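You operate a simulated robot arm through the tools that you are given. There is no shell and no other tool.

You run a simulated robot arm. Do the job below in one go: nothing can be reset, and whatever is moved stays where it is left.

## Task
Turn the stand's duct seam up, lock it, roll sealant, then tape it.
Fine: the yellow lever of the green stand locks it; cover the seam; load the green roller in the sealant tray, use the orange tape card, put both back; the other cards stay unused. Set down upright: green roller. A coat counts when it lies all over at full strength: go over it till it gets no stronger.

Only the result counts: the job must be done as asked and must still hold three seconds after the hand-in. Knocking over, shifting, dropping, spilling or breaking anything else fails it. A push-on lid holds only when it is set on centred and level and pressed home; a screw cap is set on level and turned clockwise until tight.

## Robot
A 7-joint arm with a three-finger gripper, fixed in place. Base frame: the origin is at the foot of the arm, x ahead of it, y to its left, z up; the work surface is at about z = 89.1. Lengths are in cm, angles in degrees, forces in N, time in s.
Its first joint turns from -166.0 to 166.0 degrees. Payload 2.69 kg.
The tool frame sits at the grasp point between the pads (the TCP): z along the fingers, y along the line on which they close. The tips reach 3 cm beyond it. The gripper opens to 12.8 cm. The gripper's body begins 11.7 cm behind the TCP.
Orientation is told as [roll, pitch, yaw] about the base's x, y, z axes, in that order, counted from this pose: with the fingers straight down and closing along the base's y, the tool's x points along the base's -x, its y along +y and its z along -z.

## Interface
- The arm moves only by the tool send_rows. Its argument "motion" is a list of rows, each a list of 7 numbers: the turn, a rotation vector about the base's x, y, z in units of 120 degrees (1.0 is 120 degrees), then the shift along the base's x, y, z in units of 400 mm (1.0 is 400 mm), then the opening, from 0 (shut) to 1 (fully open). In form: [[rx, ry, rz, tx, ty, tz, jaw], ...]. A call has 1 to 20 rows; each row is the pose to reach, as a shift and turn from the pose commanded when the call began. A call with a number of a shift or a turn outside -1 to 1 is refused whole. Each row takes 0.2 s and may step no farther than 5 cm and 8.6 degrees from the row before; otherwise, or with a gripper value out of range, the whole call is refused. Where a pose cannot be reached the arm comes as near as it can. A force on the tool above 90 N (or 10 N above the force at the start of the call, whichever is more), or a blocked arm, ends the call early, and 0.2 s more pass. Each finger halts on what it meets, pressing with about 25 N; the grip force reading is that of the motor and also rises with nothing between the fingers. The clock runs only during rows and for 0.2 s after the last one: add rows that repeat a pose to give the fingers time. It gives the time, the measured TCP pose, the force on the tool (base axes), the opening and the grip force at its end, in the units of the frame above (readings bear some noise), with the torque about the TCP (base axes, N m) and any sound that the robot's microphone picked up, and new pictures: "views" is both (left out), scene, wrist or none.
- Cameras (640 x 400 px; columns grow to the right, rows downward): "scene" is fixed at [21.89, 49.93, 164.68]; the picture's right is [-0.36, -0.93, 0.00], its down [-0.58, 0.22, -0.78] and it looks along [0.73, -0.28, -0.62] (base axes); focal length 313 px, centre (320, 200). "wrist" rides on the gripper at [5.8, 5.4, -13.1] in the tool frame; the picture's right is [-0.68, 0.74, 0.00], its down [-0.62, -0.57, -0.55] and it looks along [-0.40, -0.37, 0.84] (tool axes); focal length 234 px, centre (320, 200). There is no depth. A picture from a camera that has moved, and an enlarged one, comes with that camera's place and axes in the base frame and with its lens.
- raise_lower(by): slides the trunk up (or, below 0, down) by that many cm; the arm rides with it, the base frame stays. It gives what a move gives, with no picture.
- close_up(camera, box): a new picture of the part [left, top, right, bottom] of that camera's present view, enlarged. No time passes.
- sign_off(): hands the job in; it is judged then, once.

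Places have to be worked out from the pictures, the camera data and where the tool is seen. Open the gripper and draw the arm clear of the work before you hand the job in, unless the task says otherwise.

The tools are called after "Call:" as a command line: name --pt "numbers of a row" for each row, then --argument value for the rest, lists and objects as JSON in quotes. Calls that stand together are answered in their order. send_rows: Moves the arm, as the interface text tells. Its arguments: {"type":"object","properties":{"motion":{"type":"array"},"views":{"type":"string","enum":["both","scene","wrist","none"]}},"required":["motion"]} The other tools are called the same way: raise_lower (by) slides the trunk up or down; close_up (camera, box) takes an enlarged picture of a part of a camera's view; sign_off () hands the job in.

At the start:

```text
clock: 0.0
tcp_pos: [73.38, 18.57, 127.62]
orientation: [0.0, 0.0, 0.1]
ft_force: [0.7, -0.2, -0.3]
wrist_torque: [0.02, -0.04, -0.04]
finger_gap: 12.79
gripper_force: 0.0
trunk travel left (down, up): [-15.0, 20.0]
```

scene: 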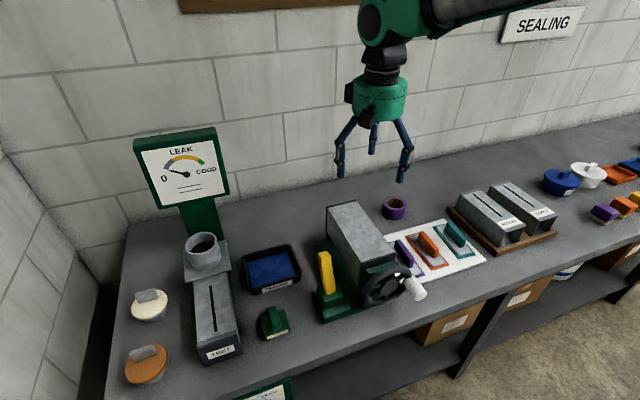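
wrist: 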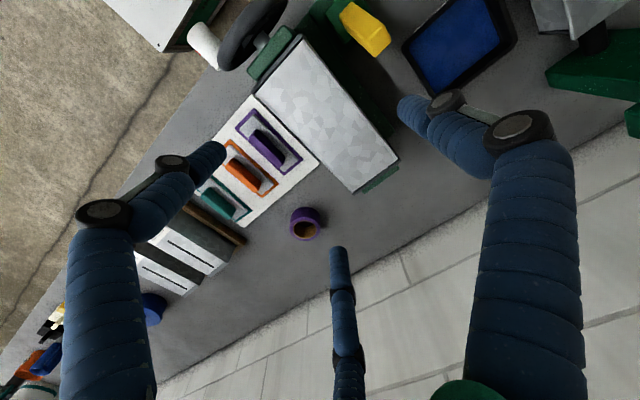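

The pictures show a green stand with a duct, handwheel and yellow lever, a blue sealant tray, a green roller and a card board. I take enlarged views to locate them before moving.

Call:
close_up --camera "scene" --box '[290, 180, 450, 340]'

Call:
close_up --camera "scene" --box '[110, 220, 310, 390]'

Call:
close_up --camera "scene" --box '[370, 200, 500, 290]'

Call:
close_up --camera "wrist" --box '[180, 0, 520, 220]'

```text
2.50 times, centred on (370, 260) of scene
camera zoom: at [21.89, 49.93, 164.68], right [-0.36, -0.93, 0.0], down [-0.58, 0.22, -0.78], along [0.73, -0.28, -0.62], focal length 783 px, centre (195, 50)
```

zoom: 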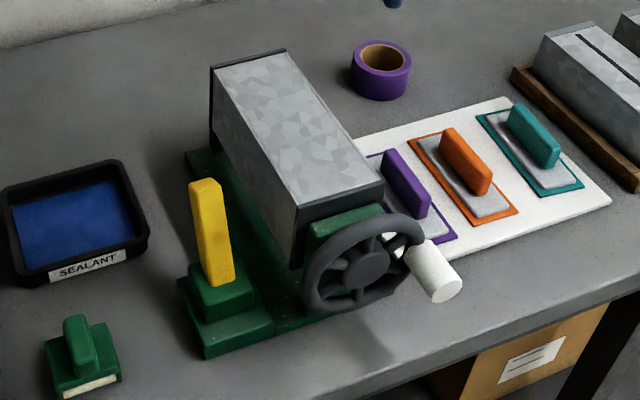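

```text
2.35 times, centred on (210, 305) of scene
camera zoom: at [21.89, 49.93, 164.68], right [-0.36, -0.93, 0.0], down [-0.58, 0.22, -0.78], along [0.73, -0.28, -0.62], focal length 737 px, centre (579, -47)
```

zoom: 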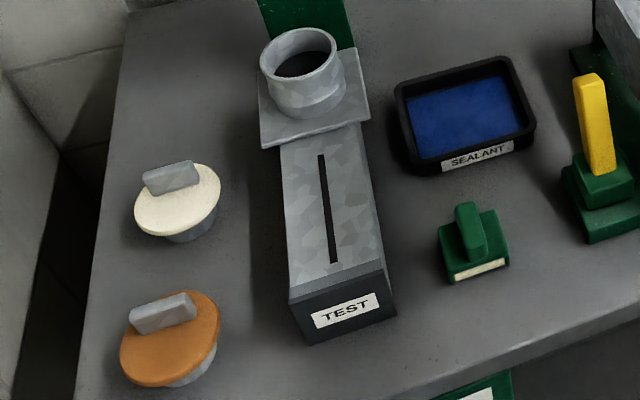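

```text
4.44 times, centred on (435, 245) of scene
camera zoom: at [21.89, 49.93, 164.68], right [-0.36, -0.93, 0.0], down [-0.58, 0.22, -0.78], along [0.73, -0.28, -0.62], focal length 1392 px, centre (-191, 0)
```

zoom: 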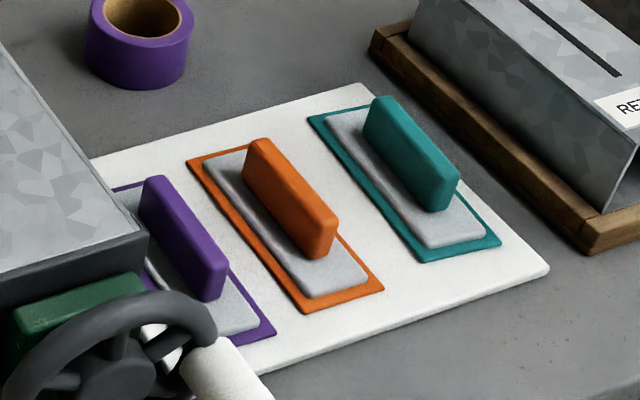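

```text
1.82 times, centred on (350, 110) of wrist
camera zoom: at [67.5, 23.78, 140.8], right [0.68, 0.74, 0.0], down [0.62, -0.57, 0.55], along [0.4, -0.37, -0.84], focal length 426 px, centre (266, 364)
```

zoom: 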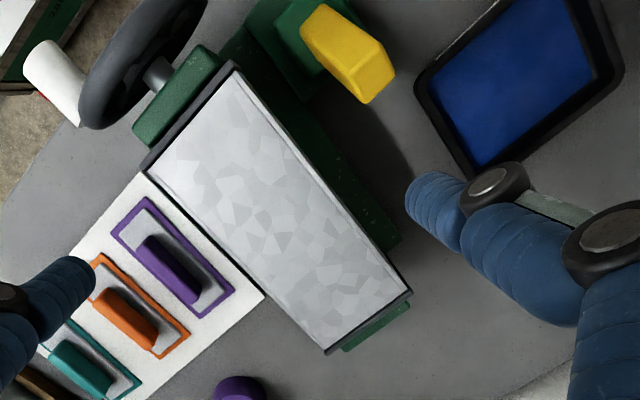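

The duct spans about x 65–87, y 13.5–23, top z≈106, with the wheel at x≈58.6 and the lever tilted toward +x at y≈29.7. No seam shows on the top face, so I tilt the wrist camera to see the duct's -y side.

Call:
send_rows --pt "0.0625 0 0 -0.025 -0.044 -0.044 0.5" --pt "0.125 0 0 -0.05 -0.088 -0.088 0.3" --pt "0.1875 0 0 -0.075 -0.131 -0.131 0.1" --pt "0.25 0 0 -0.1 -0.175 -0.175 0" --pt "0.3125 0 0 -0.125 -0.219 -0.2 0" --pt "0.375 0 0 -0.15 -0.2625 -0.24 0" --pt "0.4375 0 0 -0.175 -0.306 -0.28 0" --pt "0.5 0 0 -0.2 -0.35 -0.3 0" --pt "0.5 0 0 -0.2 -0.35 -0.3 0"

```text
clock: 2.0
tcp_pos: [65.4, 4.25, 115.61]
orientation: [60.1, 0.0, 0.0]
ft_force: [0.0, -0.3, -0.5]
wrist_torque: [0.05, -0.01, 0.03]
finger_gap: 0.21
gripper_force: 25.0
trunk travel left (down, up): [-15.0, 20.0]
camera wrist: at [59.47, -4.36, 126.84], right [0.68, 0.37, 0.64], down [0.62, -0.76, -0.22], along [0.4, 0.54, -0.74], focal length 234 px, centre (320, 200)
```

scene: 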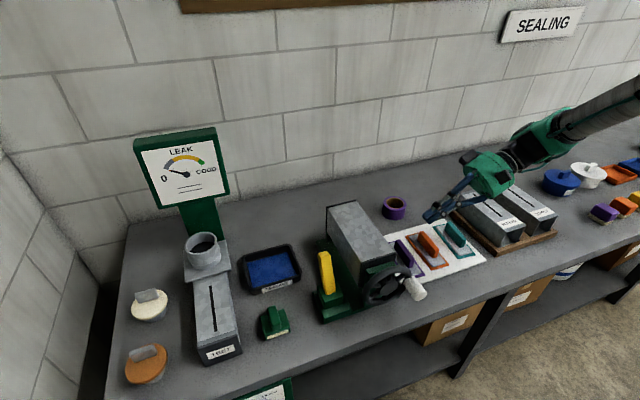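
wrist: 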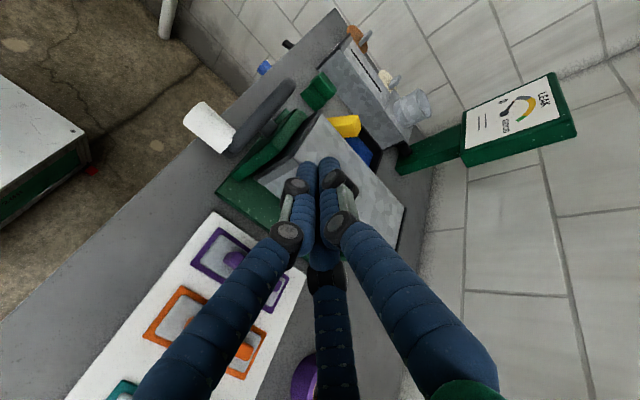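

The fingers hide the duct's -y face, so I shift the camera along +x to see past them.

Call:
send_rows --pt "0 0 0 0.1 -0.03 0 0" --pt "0 0 0 0.2 -0.06 0 0" --pt "0 0 0 0.3 -0.1 0 0" --pt "0 0 0 0.35 -0.12 0 0" --views "wrist"

Call:
close_up --camera "wrist" --box '[100, 50, 420, 250]'

```text
clock: 3.0
tcp_pos: [79.38, -0.4, 115.64]
orientation: [60.2, -0.1, 0.0]
ft_force: [0.5, 0.2, 0.1]
wrist_torque: [-0.04, -0.02, 0.01]
finger_gap: 0.23
gripper_force: 25.1
trunk travel left (down, up): [-15.0, 20.0]
camera wrist: at [73.58, -9.05, 126.9], right [0.68, 0.37, 0.64], down [0.62, -0.76, -0.22], along [0.4, 0.54, -0.74], focal length 234 px, centre (320, 200)
```

wrist: 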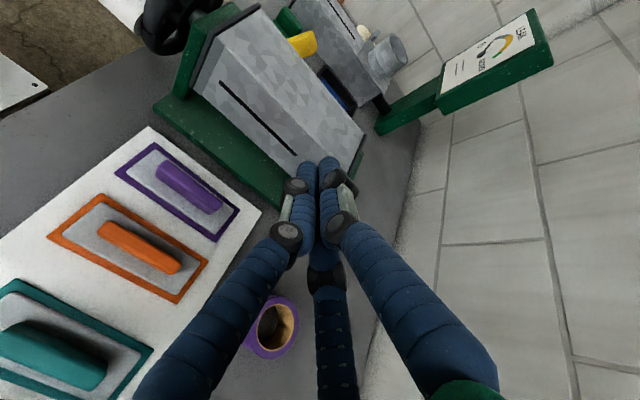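

```text
2.00 times, centred on (260, 150) of wrist
camera zoom: at [73.58, -9.05, 126.9], right [0.68, 0.37, 0.64], down [0.62, -0.76, -0.22], along [0.4, 0.54, -0.74], focal length 468 px, centre (440, 300)
```

zoom: 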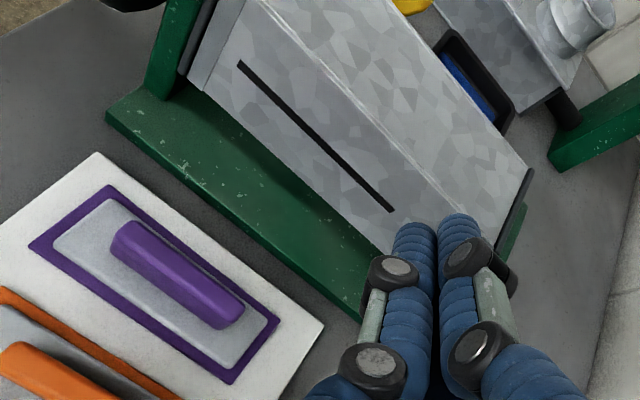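

The seam is a black slot on the duct's -y face (x ≈ 67–81), so the duct needs about a quarter turn that brings -y up, meaning the handle goes from the -y side over the top. I go back to fingers-down above the handle and open up for a good look.

Call:
send_rows --pt "-0.0625 0 0 -0.08 0.042 0.005 0" --pt "-0.125 0 0 -0.16 0.084 0.01 0" --pt "-0.1875 0 0 -0.24 0.126 0.015 0" --pt "-0.25 0 0 -0.32 0.168 0.02 0.1" --pt "-0.3125 0 0 -0.4 0.21 0.03 0.3" --pt "-0.375 0 0 -0.48 0.252 0.04 0.5" --pt "-0.4375 0 0 -0.56 0.294 0.05 0.7" --pt "-0.5 0 0 -0.635 0.335 0.05 0.9" --pt "-0.5 0 0 -0.635 0.335 0.05 1.0" --pt "-0.5 0 0 -0.635 0.335 0.05 1.0"

Call:
close_up --camera "wrist" --box '[220, 100, 460, 250]'

Call:
close_up --camera "scene" --box '[340, 220, 440, 320]'

```text
clock: 5.2
tcp_pos: [53.99, 13.0, 117.69]
orientation: [0.0, 0.0, 0.1]
ft_force: [-0.2, -1.3, -0.6]
wrist_torque: [0.03, 0.01, 0.0]
finger_gap: 12.79
gripper_force: 0.0
trunk travel left (down, up): [-15.0, 20.0]
camera wrist: at [48.11, 18.33, 130.81], right [0.68, 0.74, 0.0], down [0.62, -0.56, 0.55], along [0.4, -0.37, -0.84], focal length 234 px, centre (320, 200)
```

scene: 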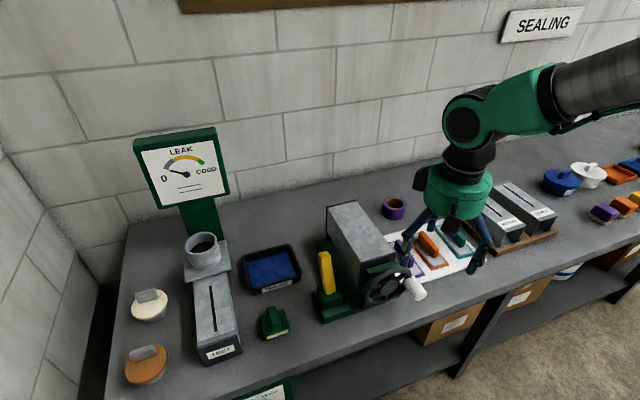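
wrist: 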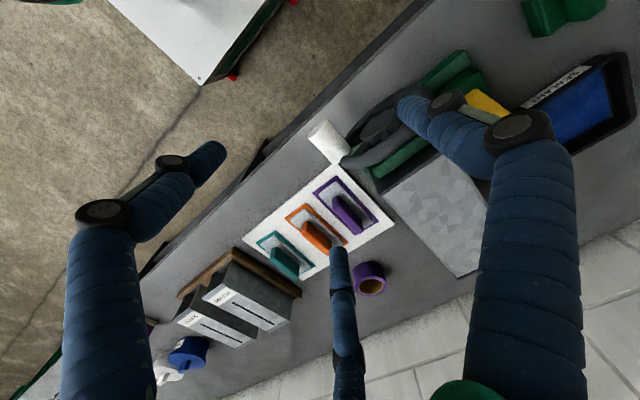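

```text
2.67 times, centred on (340, 175) of wrist
camera zoom: at [48.11, 18.33, 130.81], right [0.68, 0.74, 0.0], down [0.62, -0.56, 0.55], along [0.4, -0.37, -0.84], focal length 624 px, centre (267, 267)
```

zoom: 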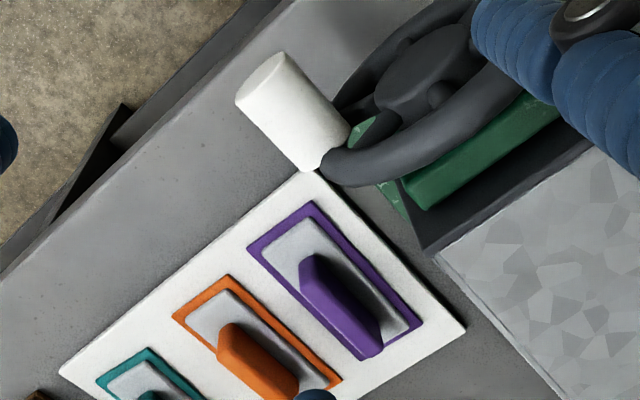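

```text
4.00 times, centred on (390, 270) of scene
camera zoom: at [21.89, 49.93, 164.68], right [-0.36, -0.93, 0.0], down [-0.58, 0.22, -0.78], along [0.73, -0.28, -0.62], focal length 1252 px, centre (40, -80)
```

zoom: 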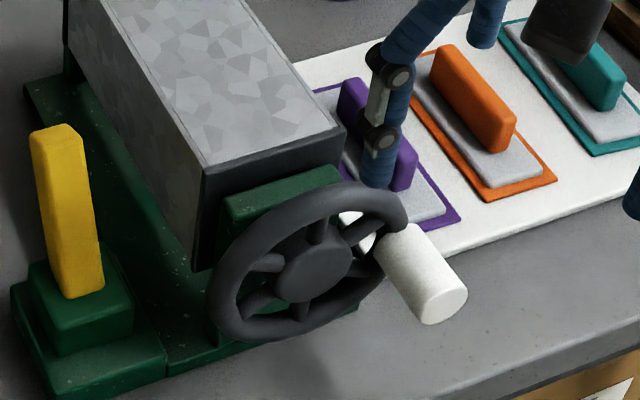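

The handle's axis lies along x from about 54.6 to 59 at y≈12.2, z≈100.4, and the wheel centre is about (y 18.2, z 101). I come down astride the handle at x≈56.3 with a 5 cm opening.

Call:
send_rows --pt "0 0 0 0.0575 -0.02 -0.05 0.4" --pt "0 0 0 0.0575 -0.02 -0.1 0.4" --pt "0 0 0 0.0575 -0.02 -0.2 0.4" --pt "0 0 0 0.0575 -0.02 -0.3 0.4" --pt "0 0 0 0.0575 -0.02 -0.38 0.4" --pt "0 0 0 0.0575 -0.02 -0.43 0.4"

Call:
close_up --camera "scene" --box '[340, 220, 440, 320]'

Call:
close_up --camera "wrist" --box '[220, 100, 460, 250]'

```text
clock: 6.6
tcp_pos: [56.69, 12.06, 100.42]
orientation: [0.1, -0.2, -0.1]
ft_force: [46.9, -20.7, 3.3]
wrist_torque: [0.34, 0.36, 0.18]
finger_gap: 10.01
gripper_force: 24.7
trunk travel left (down, up): [-15.0, 20.0]
camera wrist: at [50.77, 17.46, 113.47], right [0.68, 0.74, 0.0], down [0.61, -0.57, 0.55], along [0.41, -0.37, -0.84], focal length 234 px, centre (320, 200)
```

scene: 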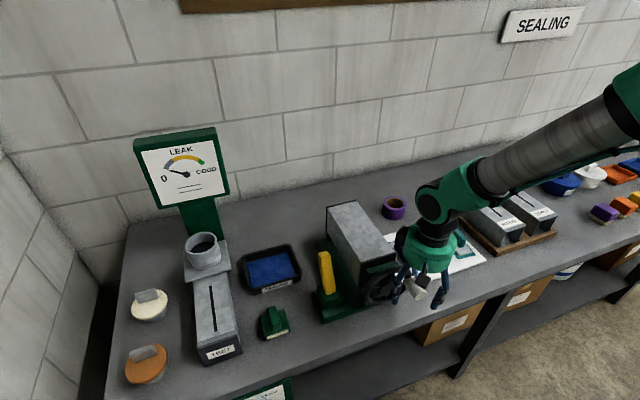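
wrist: 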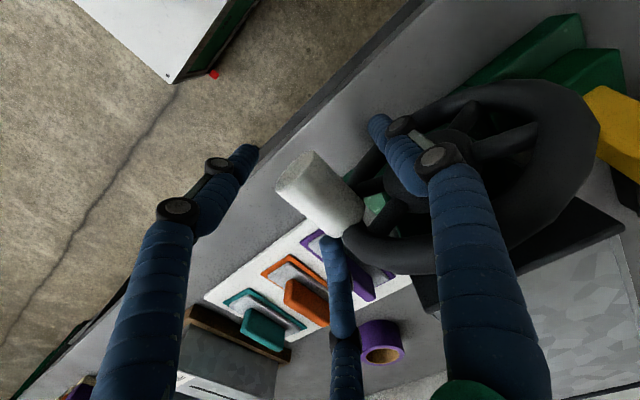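

```text
4.00 times, centred on (390, 270) of scene
camera zoom: at [21.89, 49.93, 164.68], right [-0.36, -0.93, 0.0], down [-0.58, 0.22, -0.78], along [0.73, -0.28, -0.62], focal length 1252 px, centre (40, -80)
```

zoom: 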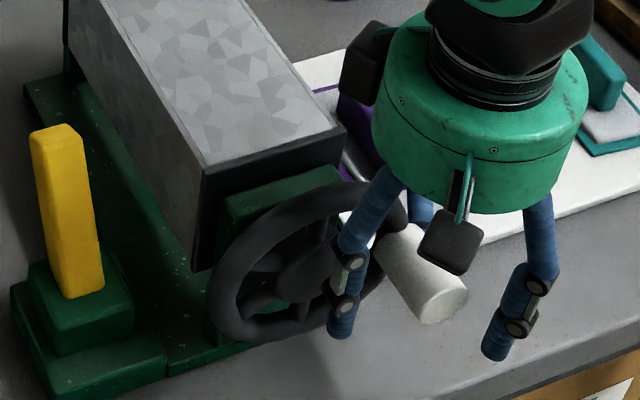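

```text
2.67 times, centred on (340, 175) of wrist
camera zoom: at [50.77, 17.46, 113.47], right [0.68, 0.74, 0.0], down [0.61, -0.57, 0.55], along [0.41, -0.37, -0.84], focal length 624 px, centre (267, 267)
```

zoom: 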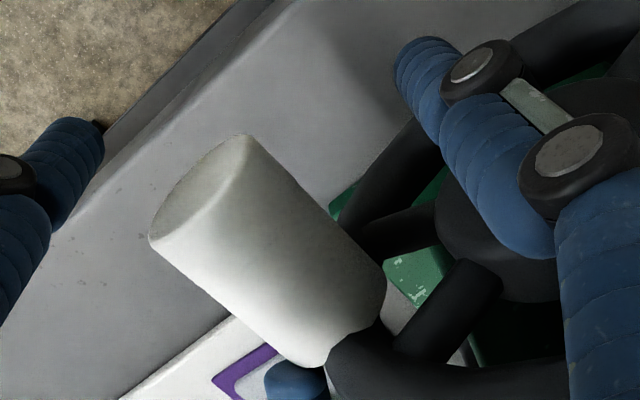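

The gripper stalled at a 10 cm gap with +47 N along x, so something of the hand is caught near the wheel. I look closer before doing anything else.

Call:
close_up --camera "wrist" --box '[240, 140, 440, 400]'

Call:
close_up --camera "scene" --box '[375, 225, 455, 315]'

```text
1.54 times, centred on (340, 270) of wrist
camera zoom: at [50.77, 17.46, 113.47], right [0.68, 0.74, 0.0], down [0.61, -0.57, 0.55], along [0.41, -0.37, -0.84], focal length 360 px, centre (289, 92)
```

zoom: 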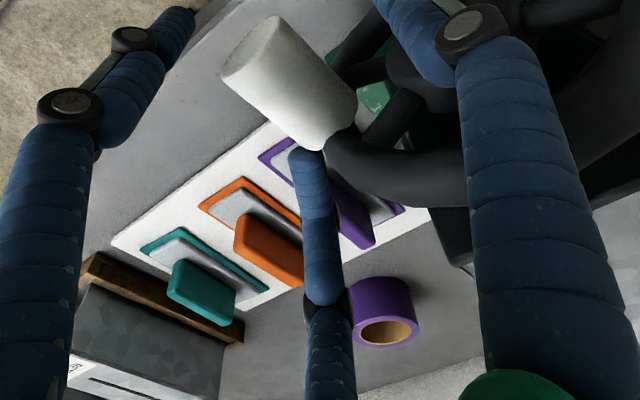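

```text
4.44 times, centred on (415, 270) of scene
camera zoom: at [21.89, 49.93, 164.68], right [-0.36, -0.93, 0.0], down [-0.58, 0.22, -0.78], along [0.73, -0.28, -0.62], focal length 1392 px, centre (-102, -111)
```

zoom: 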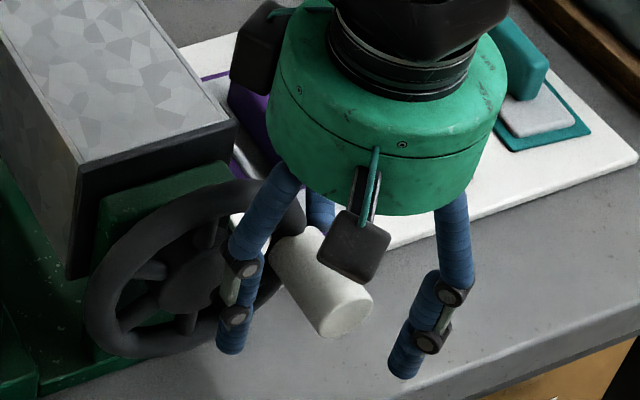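

The force (47, -21) N points along 330°, and three tips show in the wrist view at roughly 90°, 210° and 330°, so the hand really has three fingers and one hooked the rim. I open up and lift clear. After that I will grip the handle end-on with the tool pointing along +x.

Call:
send_rows --pt "0 0 0 0 0 0 1.0" --pt "0 0 0 0 0 0 1.0" --pt "0 0 0 -0.03 0 0.05 1.0" --pt "0 0 0 -0.08 0 0.15 1.0" --pt "0 0 0 -0.15 0 0.25 1.0" --pt "0 0 0 -0.2 0 0.35 1.0"

Call:
close_up --camera "scene" --box '[340, 200, 460, 320]'

```text
clock: 8.0
tcp_pos: [48.26, 12.2, 114.49]
orientation: [0.0, 0.1, 0.2]
ft_force: [0.6, 0.3, -0.2]
wrist_torque: [0.04, 0.03, 0.03]
finger_gap: 12.79
gripper_force: 0.2
trunk travel left (down, up): [-15.0, 20.0]
camera wrist: at [42.35, 17.51, 127.59], right [0.68, 0.74, 0.0], down [0.62, -0.56, 0.55], along [0.4, -0.37, -0.84], focal length 234 px, centre (320, 200)
```

scene: 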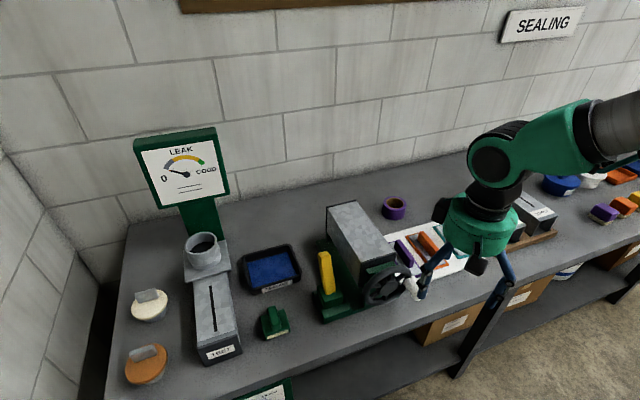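
wrist: 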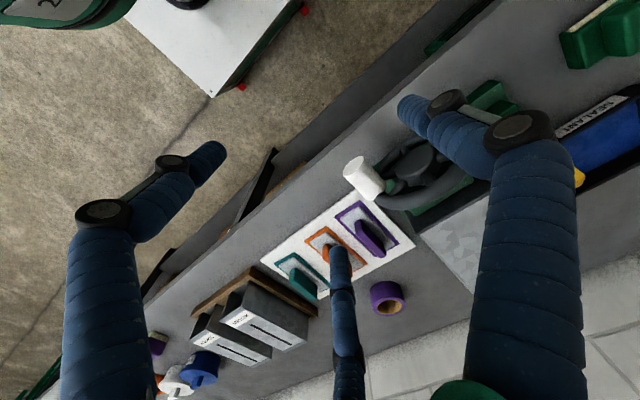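

```text
3.33 times, centred on (400, 260) of scene
camera zoom: at [21.89, 49.93, 164.68], right [-0.36, -0.93, 0.0], down [-0.58, 0.22, -0.78], along [0.73, -0.28, -0.62], focal length 1044 px, centre (53, 0)
```

zoom: 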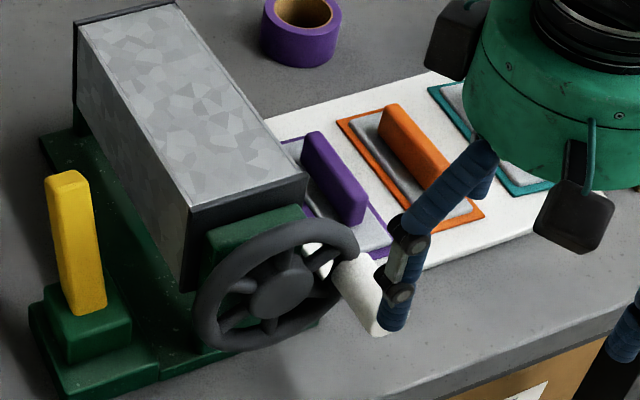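

The handle and duct have not moved. I pitch the tool to point along +x, staying in front of the handle.

Call:
send_rows --pt "0 -0.07 0 -0.01 0 0 1.0" --pt "0 -0.14 0 -0.02 0 0 1.0" --pt "0 -0.21 0 -0.03 0 0 0.8" --pt "0 -0.28 0 -0.03 0 0 0.7" --pt "0 -0.35 0 -0.03 0 0 0.6" --pt "0 -0.42 0 -0.03 0 0 0.5" --pt "0 -0.49 0 -0.03 0 0 0.5" --pt "0 -0.56 0 -0.03 0 0 0.5" --pt "0 -0.63 0 -0.03 0 0 0.5" --pt "0 -0.7 0 -0.03 0 0 0.5" --pt "0 -0.75 0 -0.03 0 0 0.5" --pt "0 -0.75 0 -0.03 0 0 0.5"

Call:
close_up --camera "scene" --box '[340, 200, 460, 320]'

```text
clock: 10.6
tcp_pos: [47.24, 12.4, 115.15]
orientation: [151.1, -89.5, -151.1]
ft_force: [0.4, 1.6, 0.1]
wrist_torque: [0.02, -0.02, 0.01]
finger_gap: 6.39
gripper_force: 0.1
trunk travel left (down, up): [-15.0, 20.0]
camera wrist: at [34.2, 17.8, 109.22], right [-0.01, 0.73, 0.68], down [-0.55, -0.57, 0.61], along [0.83, -0.37, 0.41], focal length 234 px, centre (320, 200)
```

scene: 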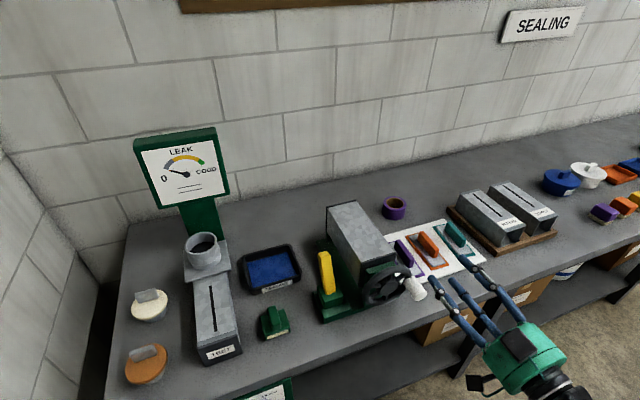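
wrist: 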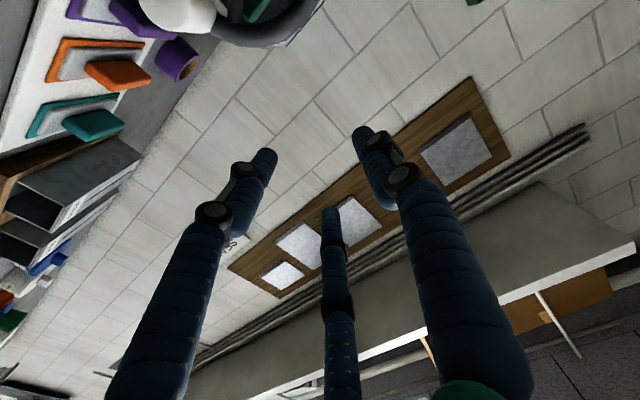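

```text
3.33 times, centred on (400, 260) of scene
camera zoom: at [21.89, 49.93, 164.68], right [-0.36, -0.93, 0.0], down [-0.58, 0.22, -0.78], along [0.73, -0.28, -0.62], focal length 1044 px, centre (53, 0)
```

zoom: 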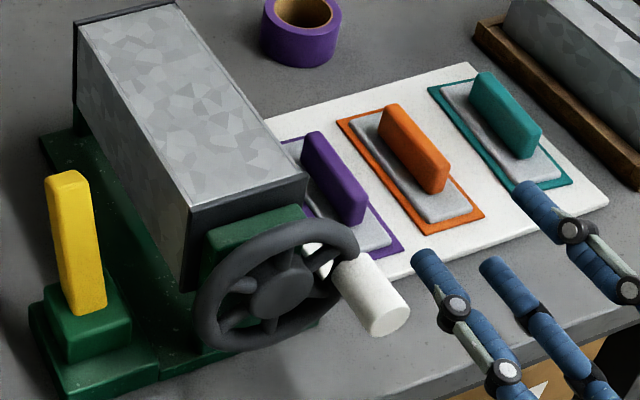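

The tool now points along +x with the TCP at (47.2, 12.4, 115.2). I lower it to the handle's height, stop just short of the handle and check alignment.

Call:
send_rows --pt "0 0 0 0 -0.005 -0.1 0.5" --pt "0 0 0 0 -0.005 -0.2 0.5" --pt "0 0 0 0 -0.005 -0.3 0.5" --pt "0 0 0 0 -0.005 -0.369 0.5" --pt "0 0 0 0.07 -0.005 -0.369 0.5"

Call:
close_up --camera "scene" --box '[340, 220, 460, 340]'

Call:
close_up --camera "wrist" --box '[220, 80, 460, 230]'

```text
clock: 11.8
tcp_pos: [50.35, 13.55, 103.1]
orientation: [-58.9, -88.6, 58.5]
ft_force: [-0.2, 0.5, -0.3]
wrist_torque: [-0.02, -0.02, -0.03]
finger_gap: 6.39
gripper_force: 0.1
out of reach, approached as far as the arm can: row 3, 4, 5
trunk travel left (down, up): [-15.0, 20.0]
camera wrist: at [37.21, 18.82, 97.42], right [0.02, 0.75, 0.66], down [-0.54, -0.55, 0.64], along [0.84, -0.37, 0.4], focal length 234 px, centre (320, 200)
```

scene: 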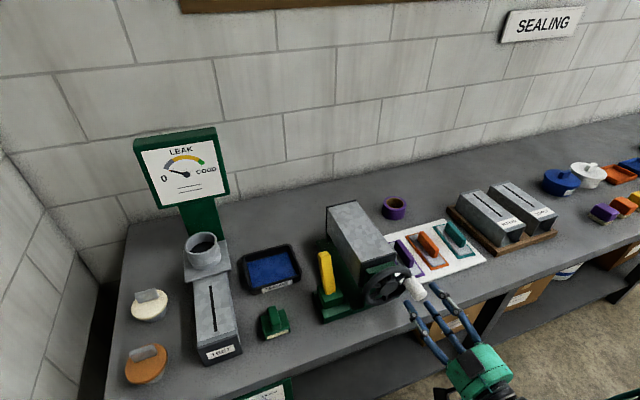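
wrist: 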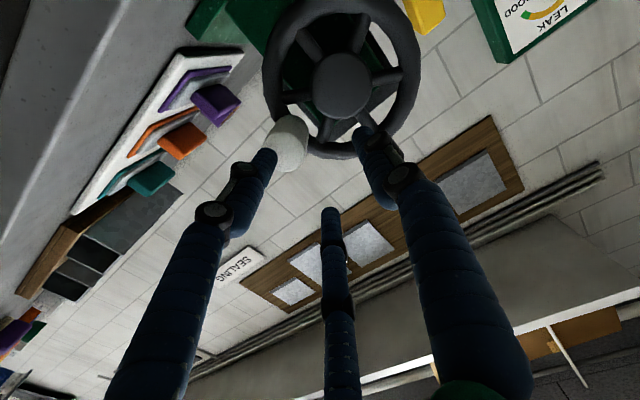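

```text
3.33 times, centred on (400, 280) of scene
camera zoom: at [21.89, 49.93, 164.68], right [-0.36, -0.93, 0.0], down [-0.58, 0.22, -0.78], along [0.73, -0.28, -0.62], focal length 1044 px, centre (53, -67)
```

zoom: 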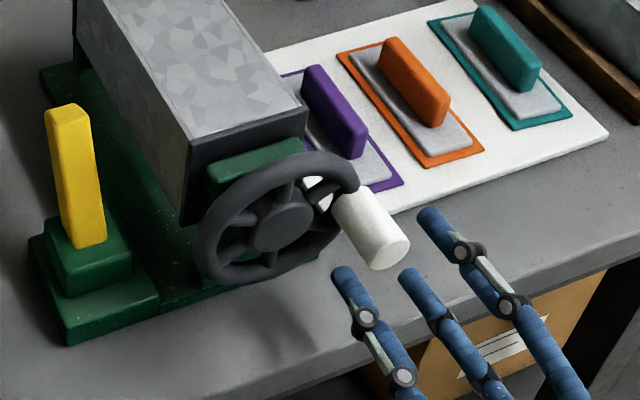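

```text
2.67 times, centred on (340, 155) of wrist
camera zoom: at [37.21, 18.82, 97.42], right [0.02, 0.75, 0.66], down [-0.54, -0.55, 0.64], along [0.84, -0.37, 0.4], focal length 624 px, centre (267, 320)
```

zoom: 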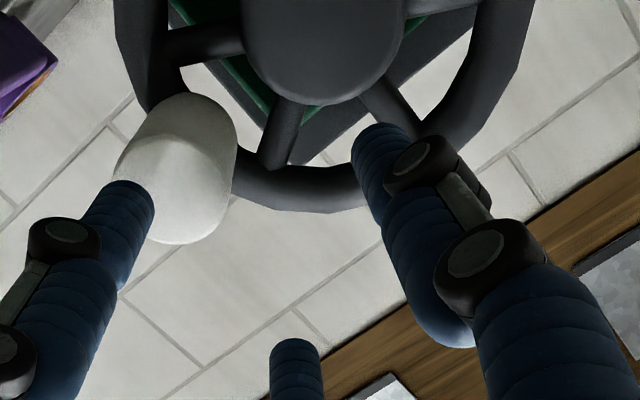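

The arm hits its limit at this height with the tool level, so I back off upward and slide the trunk down 10 cm to get the same pose lower.

Call:
send_rows --pt "0 0 0 -0.05 0 0.1 0.5" --pt "0 0 0 -0.07 0 0.2 0.5" --pt "0 0 0 -0.07 0 0.28 0.5" --pt "0 0 0 -0.07 0 0.28 0.5" --views "none"

Call:
raise_lower --by -10

```text
clock: 12.8
tcp_pos: [47.52, 13.42, 114.46]
orientation: [-81.9, -90.0, 82.0]
ft_force: [0.3, -0.2, 0.1]
wrist_torque: [-0.02, 0.01, 0.04]
finger_gap: 6.39
gripper_force: 0.0
trunk travel left (down, up): [-15.0, 20.0]
```

```text
clock: 14.1
tcp_pos: [47.57, 13.56, 104.64]
orientation: [-116.5, -90.0, 116.5]
ft_force: [-0.1, 0.3, -0.1]
wrist_torque: [0.0, -0.02, -0.01]
finger_gap: 6.39
gripper_force: 0.1
trunk travel left (down, up): [-5.0, 30.0]
```

The TCP is now at (47.6, 13.6, 104.6). I align with the handle axis at y 12.2, z 100.4 and come up close.

Call:
send_rows --pt "0 0 0 0 -0.034 -0.05 0.5" --pt "0 0 0 0 -0.034 -0.106 0.5" --pt "0 0 0 0.06 -0.034 -0.106 0.5" --pt "0 0 0 0.085 -0.034 -0.106 0.5" --pt "0 0 0 0.085 -0.034 -0.106 0.5"

Call:
close_up --camera "scene" --box '[360, 240, 460, 340]'

Call:
close_up --camera "wrist" --box '[220, 80, 460, 230]'

```text
clock: 15.3
tcp_pos: [50.94, 11.96, 100.29]
orientation: [-90.2, -90.0, 90.5]
ft_force: [-0.2, 0.5, 0.2]
wrist_torque: [-0.02, 0.01, -0.04]
finger_gap: 6.38
gripper_force: 0.1
trunk travel left (down, up): [-5.0, 30.0]
camera wrist: at [37.89, 17.39, 94.48], right [0.0, 0.74, 0.68], down [-0.55, -0.57, 0.62], along [0.84, -0.37, 0.4], focal length 234 px, centre (320, 200)
```

scene: 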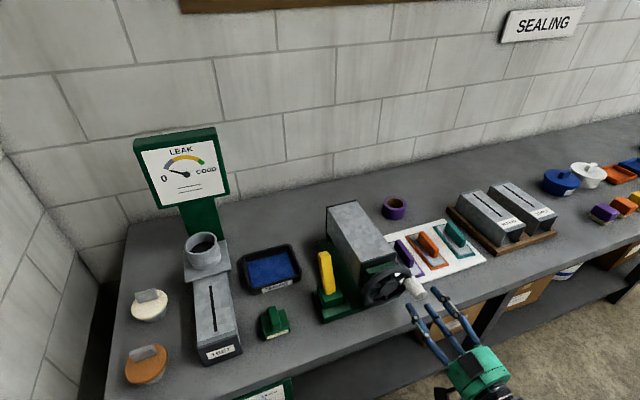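
wrist: 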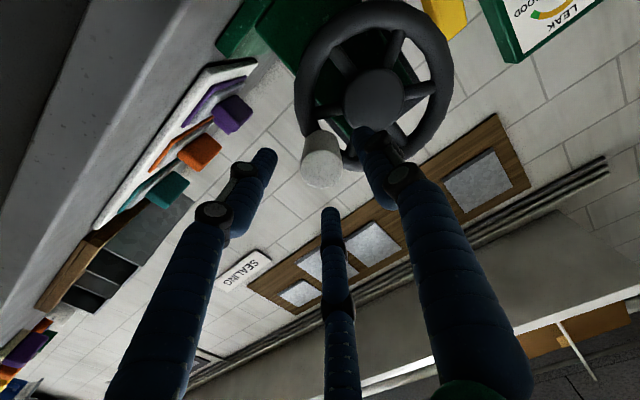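

```text
4.00 times, centred on (410, 290) of scene
camera zoom: at [21.89, 49.93, 164.68], right [-0.36, -0.93, 0.0], down [-0.58, 0.22, -0.78], along [0.73, -0.28, -0.62], focal length 1252 px, centre (-40, -160)
```

zoom: 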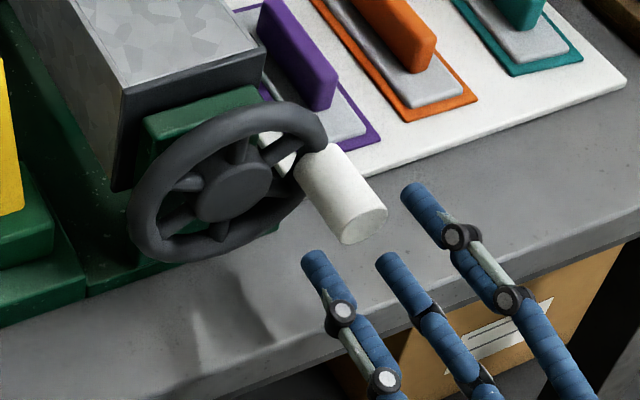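

```text
2.67 times, centred on (340, 155) of wrist
camera zoom: at [37.89, 17.39, 94.48], right [0.0, 0.74, 0.68], down [-0.55, -0.57, 0.62], along [0.84, -0.37, 0.4], focal length 624 px, centre (267, 320)
```

zoom: 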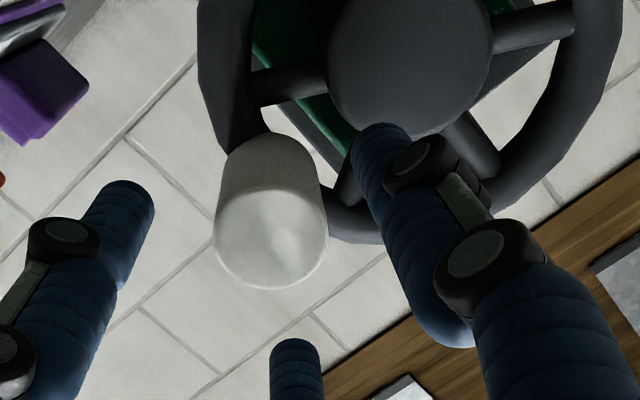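

The handle's end face sits centred on the tool axis, so I advance 3.8 cm and close the fingers around it.

Call:
send_rows --pt "0 0 0 0.04 0 0 0.5" --pt "0 0 0 0.075 0 0 0.5" --pt "0 0 0 0.095 0 0 0.5" --pt "0 0 0 0.095 0 0 0.35" --pt "0 0 0 0.095 0 0 0.2" --pt "0 0 0 0.095 0 0 0.15" --pt "0 0 0 0.095 0 0 0.15"

Call:
close_up --camera "scene" --box '[360, 240, 460, 340]'

```text
clock: 16.9
tcp_pos: [54.84, 12.04, 100.54]
orientation: [164.6, -89.8, -164.6]
ft_force: [2.8, -3.6, 16.2]
wrist_torque: [0.15, -0.37, -0.15]
finger_gap: 3.31
gripper_force: 44.4
trunk travel left (down, up): [-5.0, 30.0]
camera wrist: at [41.73, 17.42, 94.6], right [0.0, 0.74, 0.68], down [-0.55, -0.57, 0.61], along [0.83, -0.37, 0.41], focal length 234 px, centre (320, 200)
```

scene: 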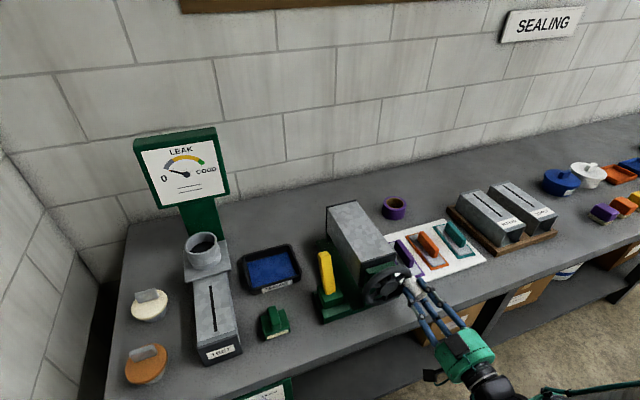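
wrist: 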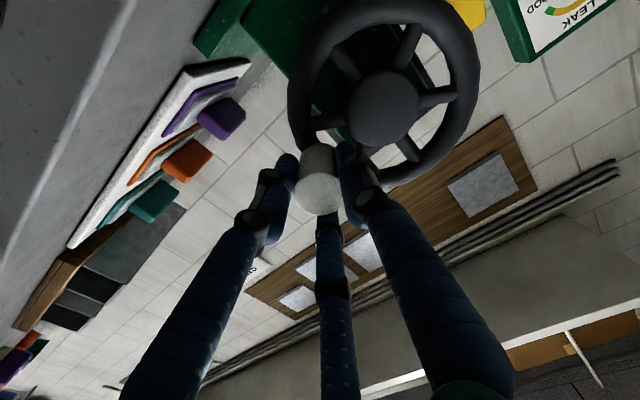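

```text
4.00 times, centred on (410, 290) of scene
camera zoom: at [21.89, 49.93, 164.68], right [-0.36, -0.93, 0.0], down [-0.58, 0.22, -0.78], along [0.73, -0.28, -0.62], focal length 1252 px, centre (-40, -160)
```

zoom: 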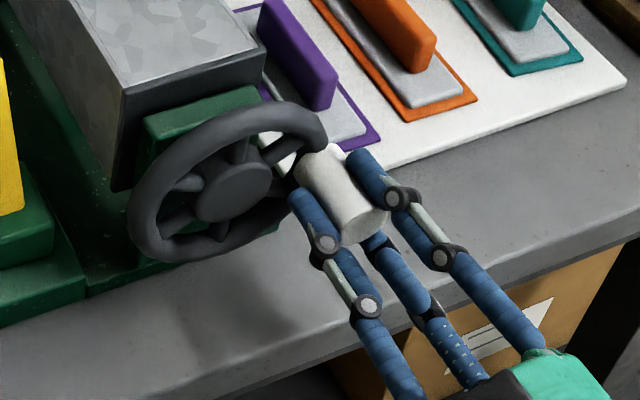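

The handle is gripped at a 3.3 cm gap, centred around y 12.04, z 100.5, with the wheel centre near (18.15, 100.2). I follow the arc upward about 30° first, then check force and duct.

Call:
send_rows --pt "0 0 0 0 0.002 0.0185 0.15" --pt "0 0 0 0 0.007 0.039 0.15" --pt "0 0 0 0 0.015 0.059 0.15" --pt "0 0 0 0 0.0245 0.075 0.15" --pt "0 0 0 0 0.0245 0.075 0.15"

Call:
close_up --camera "scene" --box '[310, 190, 460, 340]'

```text
clock: 18.1
tcp_pos: [54.77, 13.19, 103.37]
orientation: [-159.0, -90.0, 159.0]
ft_force: [-0.6, -8.4, 2.7]
wrist_torque: [-0.15, -0.08, -0.09]
finger_gap: 3.62
gripper_force: 12.8
trunk travel left (down, up): [-5.0, 30.0]
camera wrist: at [41.67, 18.42, 97.49], right [0.0, 0.74, 0.68], down [-0.55, -0.57, 0.62], along [0.84, -0.37, 0.4], focal length 234 px, centre (320, 200)
```

scene: 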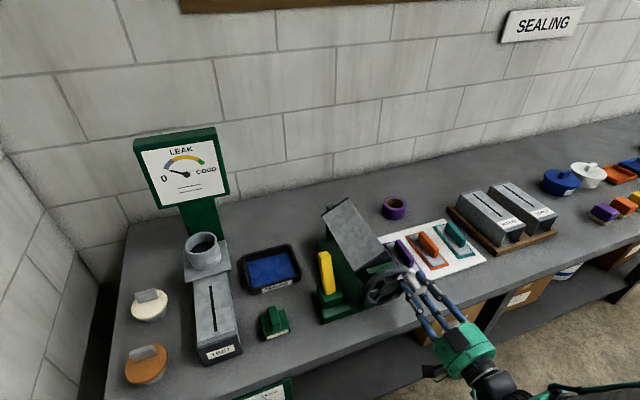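
wrist: 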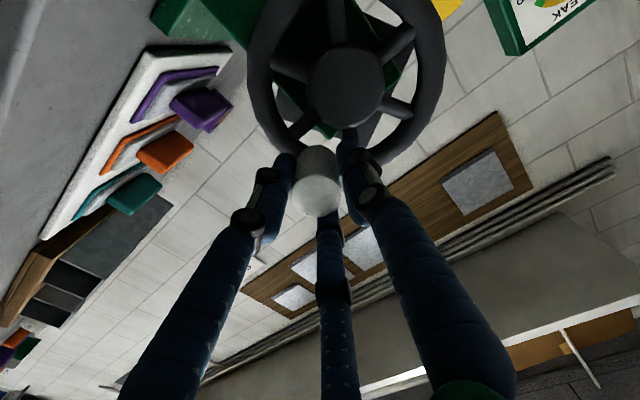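

```text
2.67 times, centred on (385, 265) of scene
camera zoom: at [21.89, 49.93, 164.68], right [-0.36, -0.93, 0.0], down [-0.58, 0.22, -0.78], along [0.73, -0.28, -0.62], focal length 835 px, centre (147, 27)
```

zoom: 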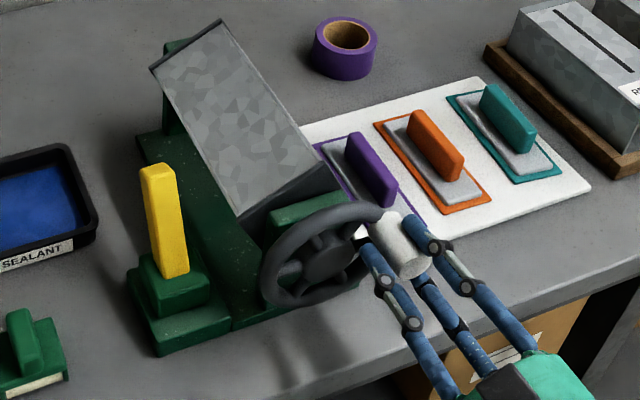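

The duct turns 1:1 with the handle and in the right direction, about 30° so far. I continue along the arc to the top.

Call:
send_rows --pt "0 0 0 0 0.01275 0.017 0.15" --pt "0 0 0 0 0.028 0.032 0.15" --pt "0 0 0 0 0.045 0.045 0.15" --pt "0 0 0 0 0.0635 0.0555 0.15" --pt "0 0 0 0 0.0835 0.063 0.15" --pt "0 0 0 0 0.104 0.0678 0.15" --pt "0 0 0 0 0.12 0.0695 0.15" --pt "0 0 0 0 0.128 0.0698 0.15" --pt "0 0 0 0 0.128 0.0698 0.15"

Call:
close_up --camera "scene" --box '[310, 190, 430, 310]'

Call:
close_up --camera "wrist" --box '[180, 0, 460, 200]'

```text
clock: 20.1
tcp_pos: [54.85, 18.19, 106.26]
orientation: [161.3, -89.7, -161.3]
ft_force: [-0.8, -5.1, 31.5]
wrist_torque: [-0.37, -0.63, -0.15]
finger_gap: 4.08
gripper_force: 16.4
trunk travel left (down, up): [-5.0, 30.0]
camera wrist: at [41.72, 23.53, 100.47], right [0.0, 0.74, 0.68], down [-0.55, -0.57, 0.61], along [0.83, -0.37, 0.41], focal length 234 px, centre (320, 200)
```

scene: 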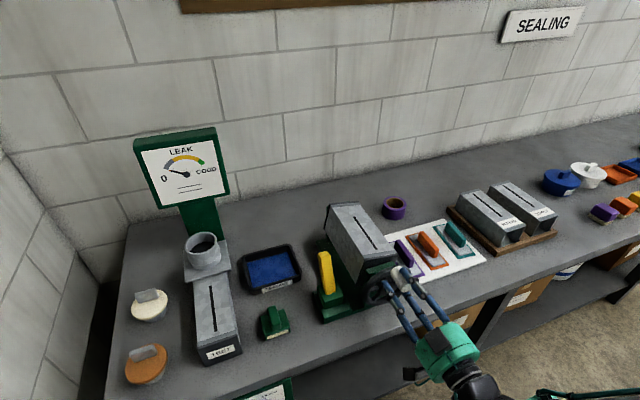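
wrist: 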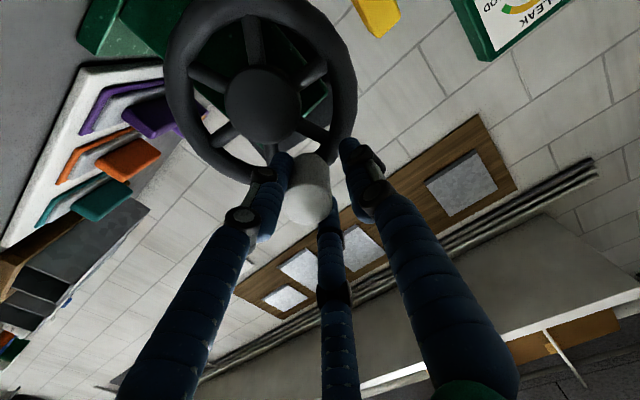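

```text
3.33 times, centred on (370, 250) of scene
camera zoom: at [21.89, 49.93, 164.68], right [-0.36, -0.93, 0.0], down [-0.58, 0.22, -0.78], along [0.73, -0.28, -0.62], focal length 1044 px, centre (153, 33)
```

zoom: 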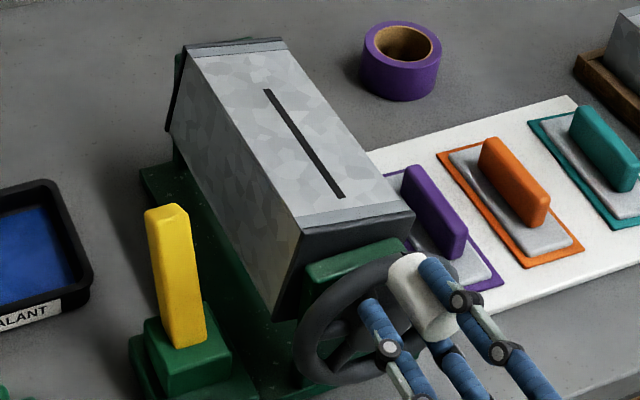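

```text
2.00 times, centred on (320, 100) of wrist
camera zoom: at [41.72, 23.53, 100.47], right [0.0, 0.74, 0.68], down [-0.55, -0.57, 0.61], along [0.83, -0.37, 0.41], focal length 468 px, centre (320, 400)
```

zoom: 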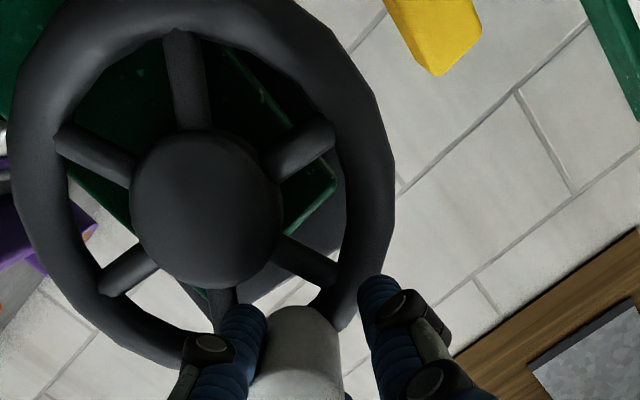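

The seam is now almost on top, but the duct edge slope says it is still about 7° short of level. I push the handle a bit further in +y.

Call:
send_rows --pt "0 0 0 0 0.012 -0.002 0.12" --pt "0 0 0 0 0.022 -0.003 0.12" --pt "0 0 0 0 0.022 -0.003 0.12"

Call:
close_up --camera "scene" --box '[310, 190, 430, 310]'

```text
clock: 20.9
tcp_pos: [54.81, 19.23, 106.33]
orientation: [160.5, -89.7, -160.4]
ft_force: [11.7, -1.3, 49.3]
wrist_torque: [-0.79, -0.62, 0.39]
finger_gap: 4.41
gripper_force: 21.6
trunk travel left (down, up): [-5.0, 30.0]
camera wrist: at [41.71, 24.44, 100.4], right [0.0, 0.74, 0.68], down [-0.55, -0.57, 0.61], along [0.83, -0.37, 0.41], focal length 234 px, centre (320, 200)
```

scene: 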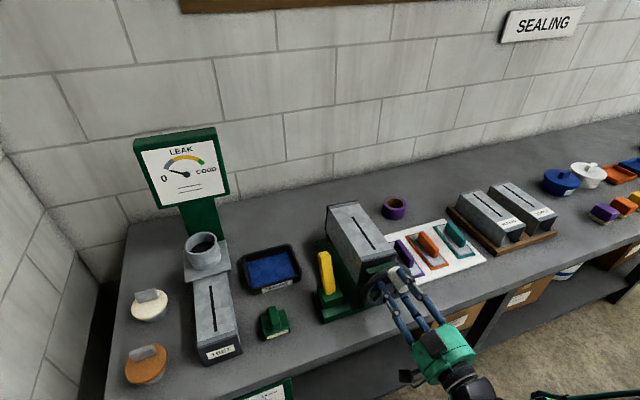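
wrist: 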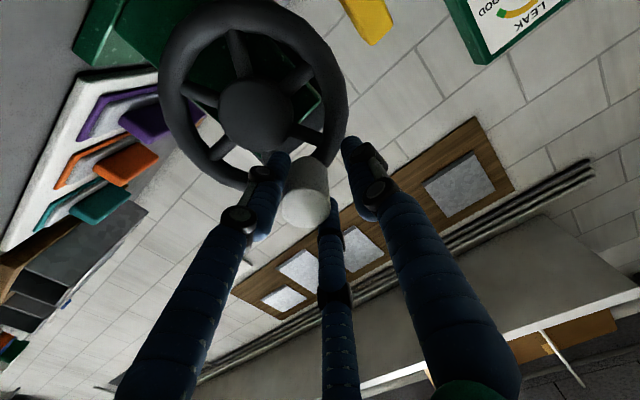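

```text
3.33 times, centred on (370, 250) of scene
camera zoom: at [21.89, 49.93, 164.68], right [-0.36, -0.93, 0.0], down [-0.58, 0.22, -0.78], along [0.73, -0.28, -0.62], focal length 1044 px, centre (153, 33)
```

zoom: 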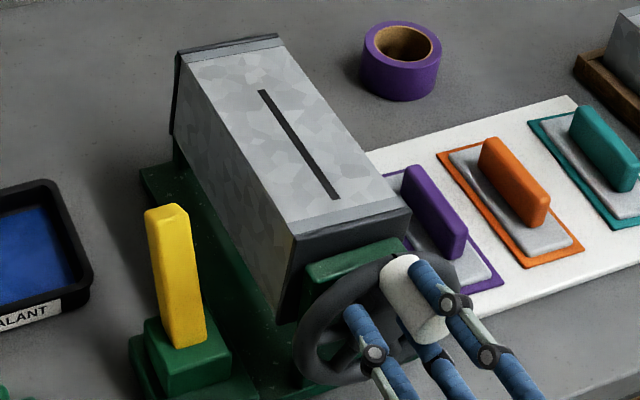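

The duct is nearly level. I zoom in hard on its end edges to measure the remaining tilt.

Call:
close_up --camera "scene" --box '[350, 245, 400, 285]'

Call:
close_up --camera "scene" --box '[318, 195, 378, 235]'

```text
10.00 times, centred on (375, 265) of scene
camera zoom: at [21.89, 49.93, 164.68], right [-0.36, -0.93, 0.0], down [-0.58, 0.22, -0.78], along [0.73, -0.28, -0.62], focal length 3131 px, centre (-230, -450)
```

zoom: 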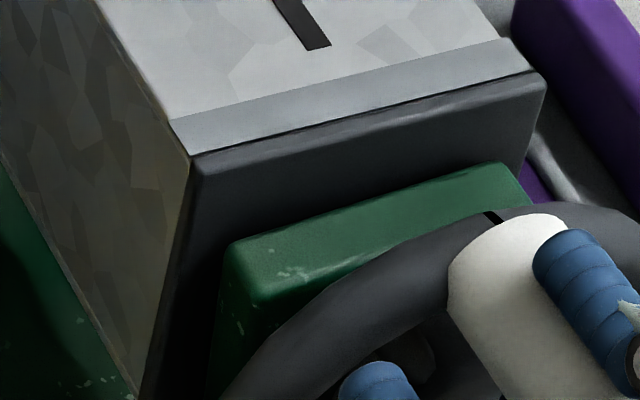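

```text
10.00 times, centred on (348, 215) of scene
camera zoom: at [21.89, 49.93, 164.68], right [-0.36, -0.93, 0.0], down [-0.58, 0.22, -0.78], along [0.73, -0.28, -0.62], focal length 3131 px, centre (40, 50)
```

zoom: 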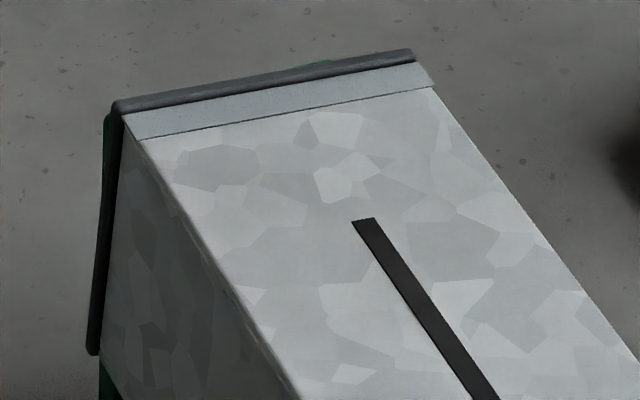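

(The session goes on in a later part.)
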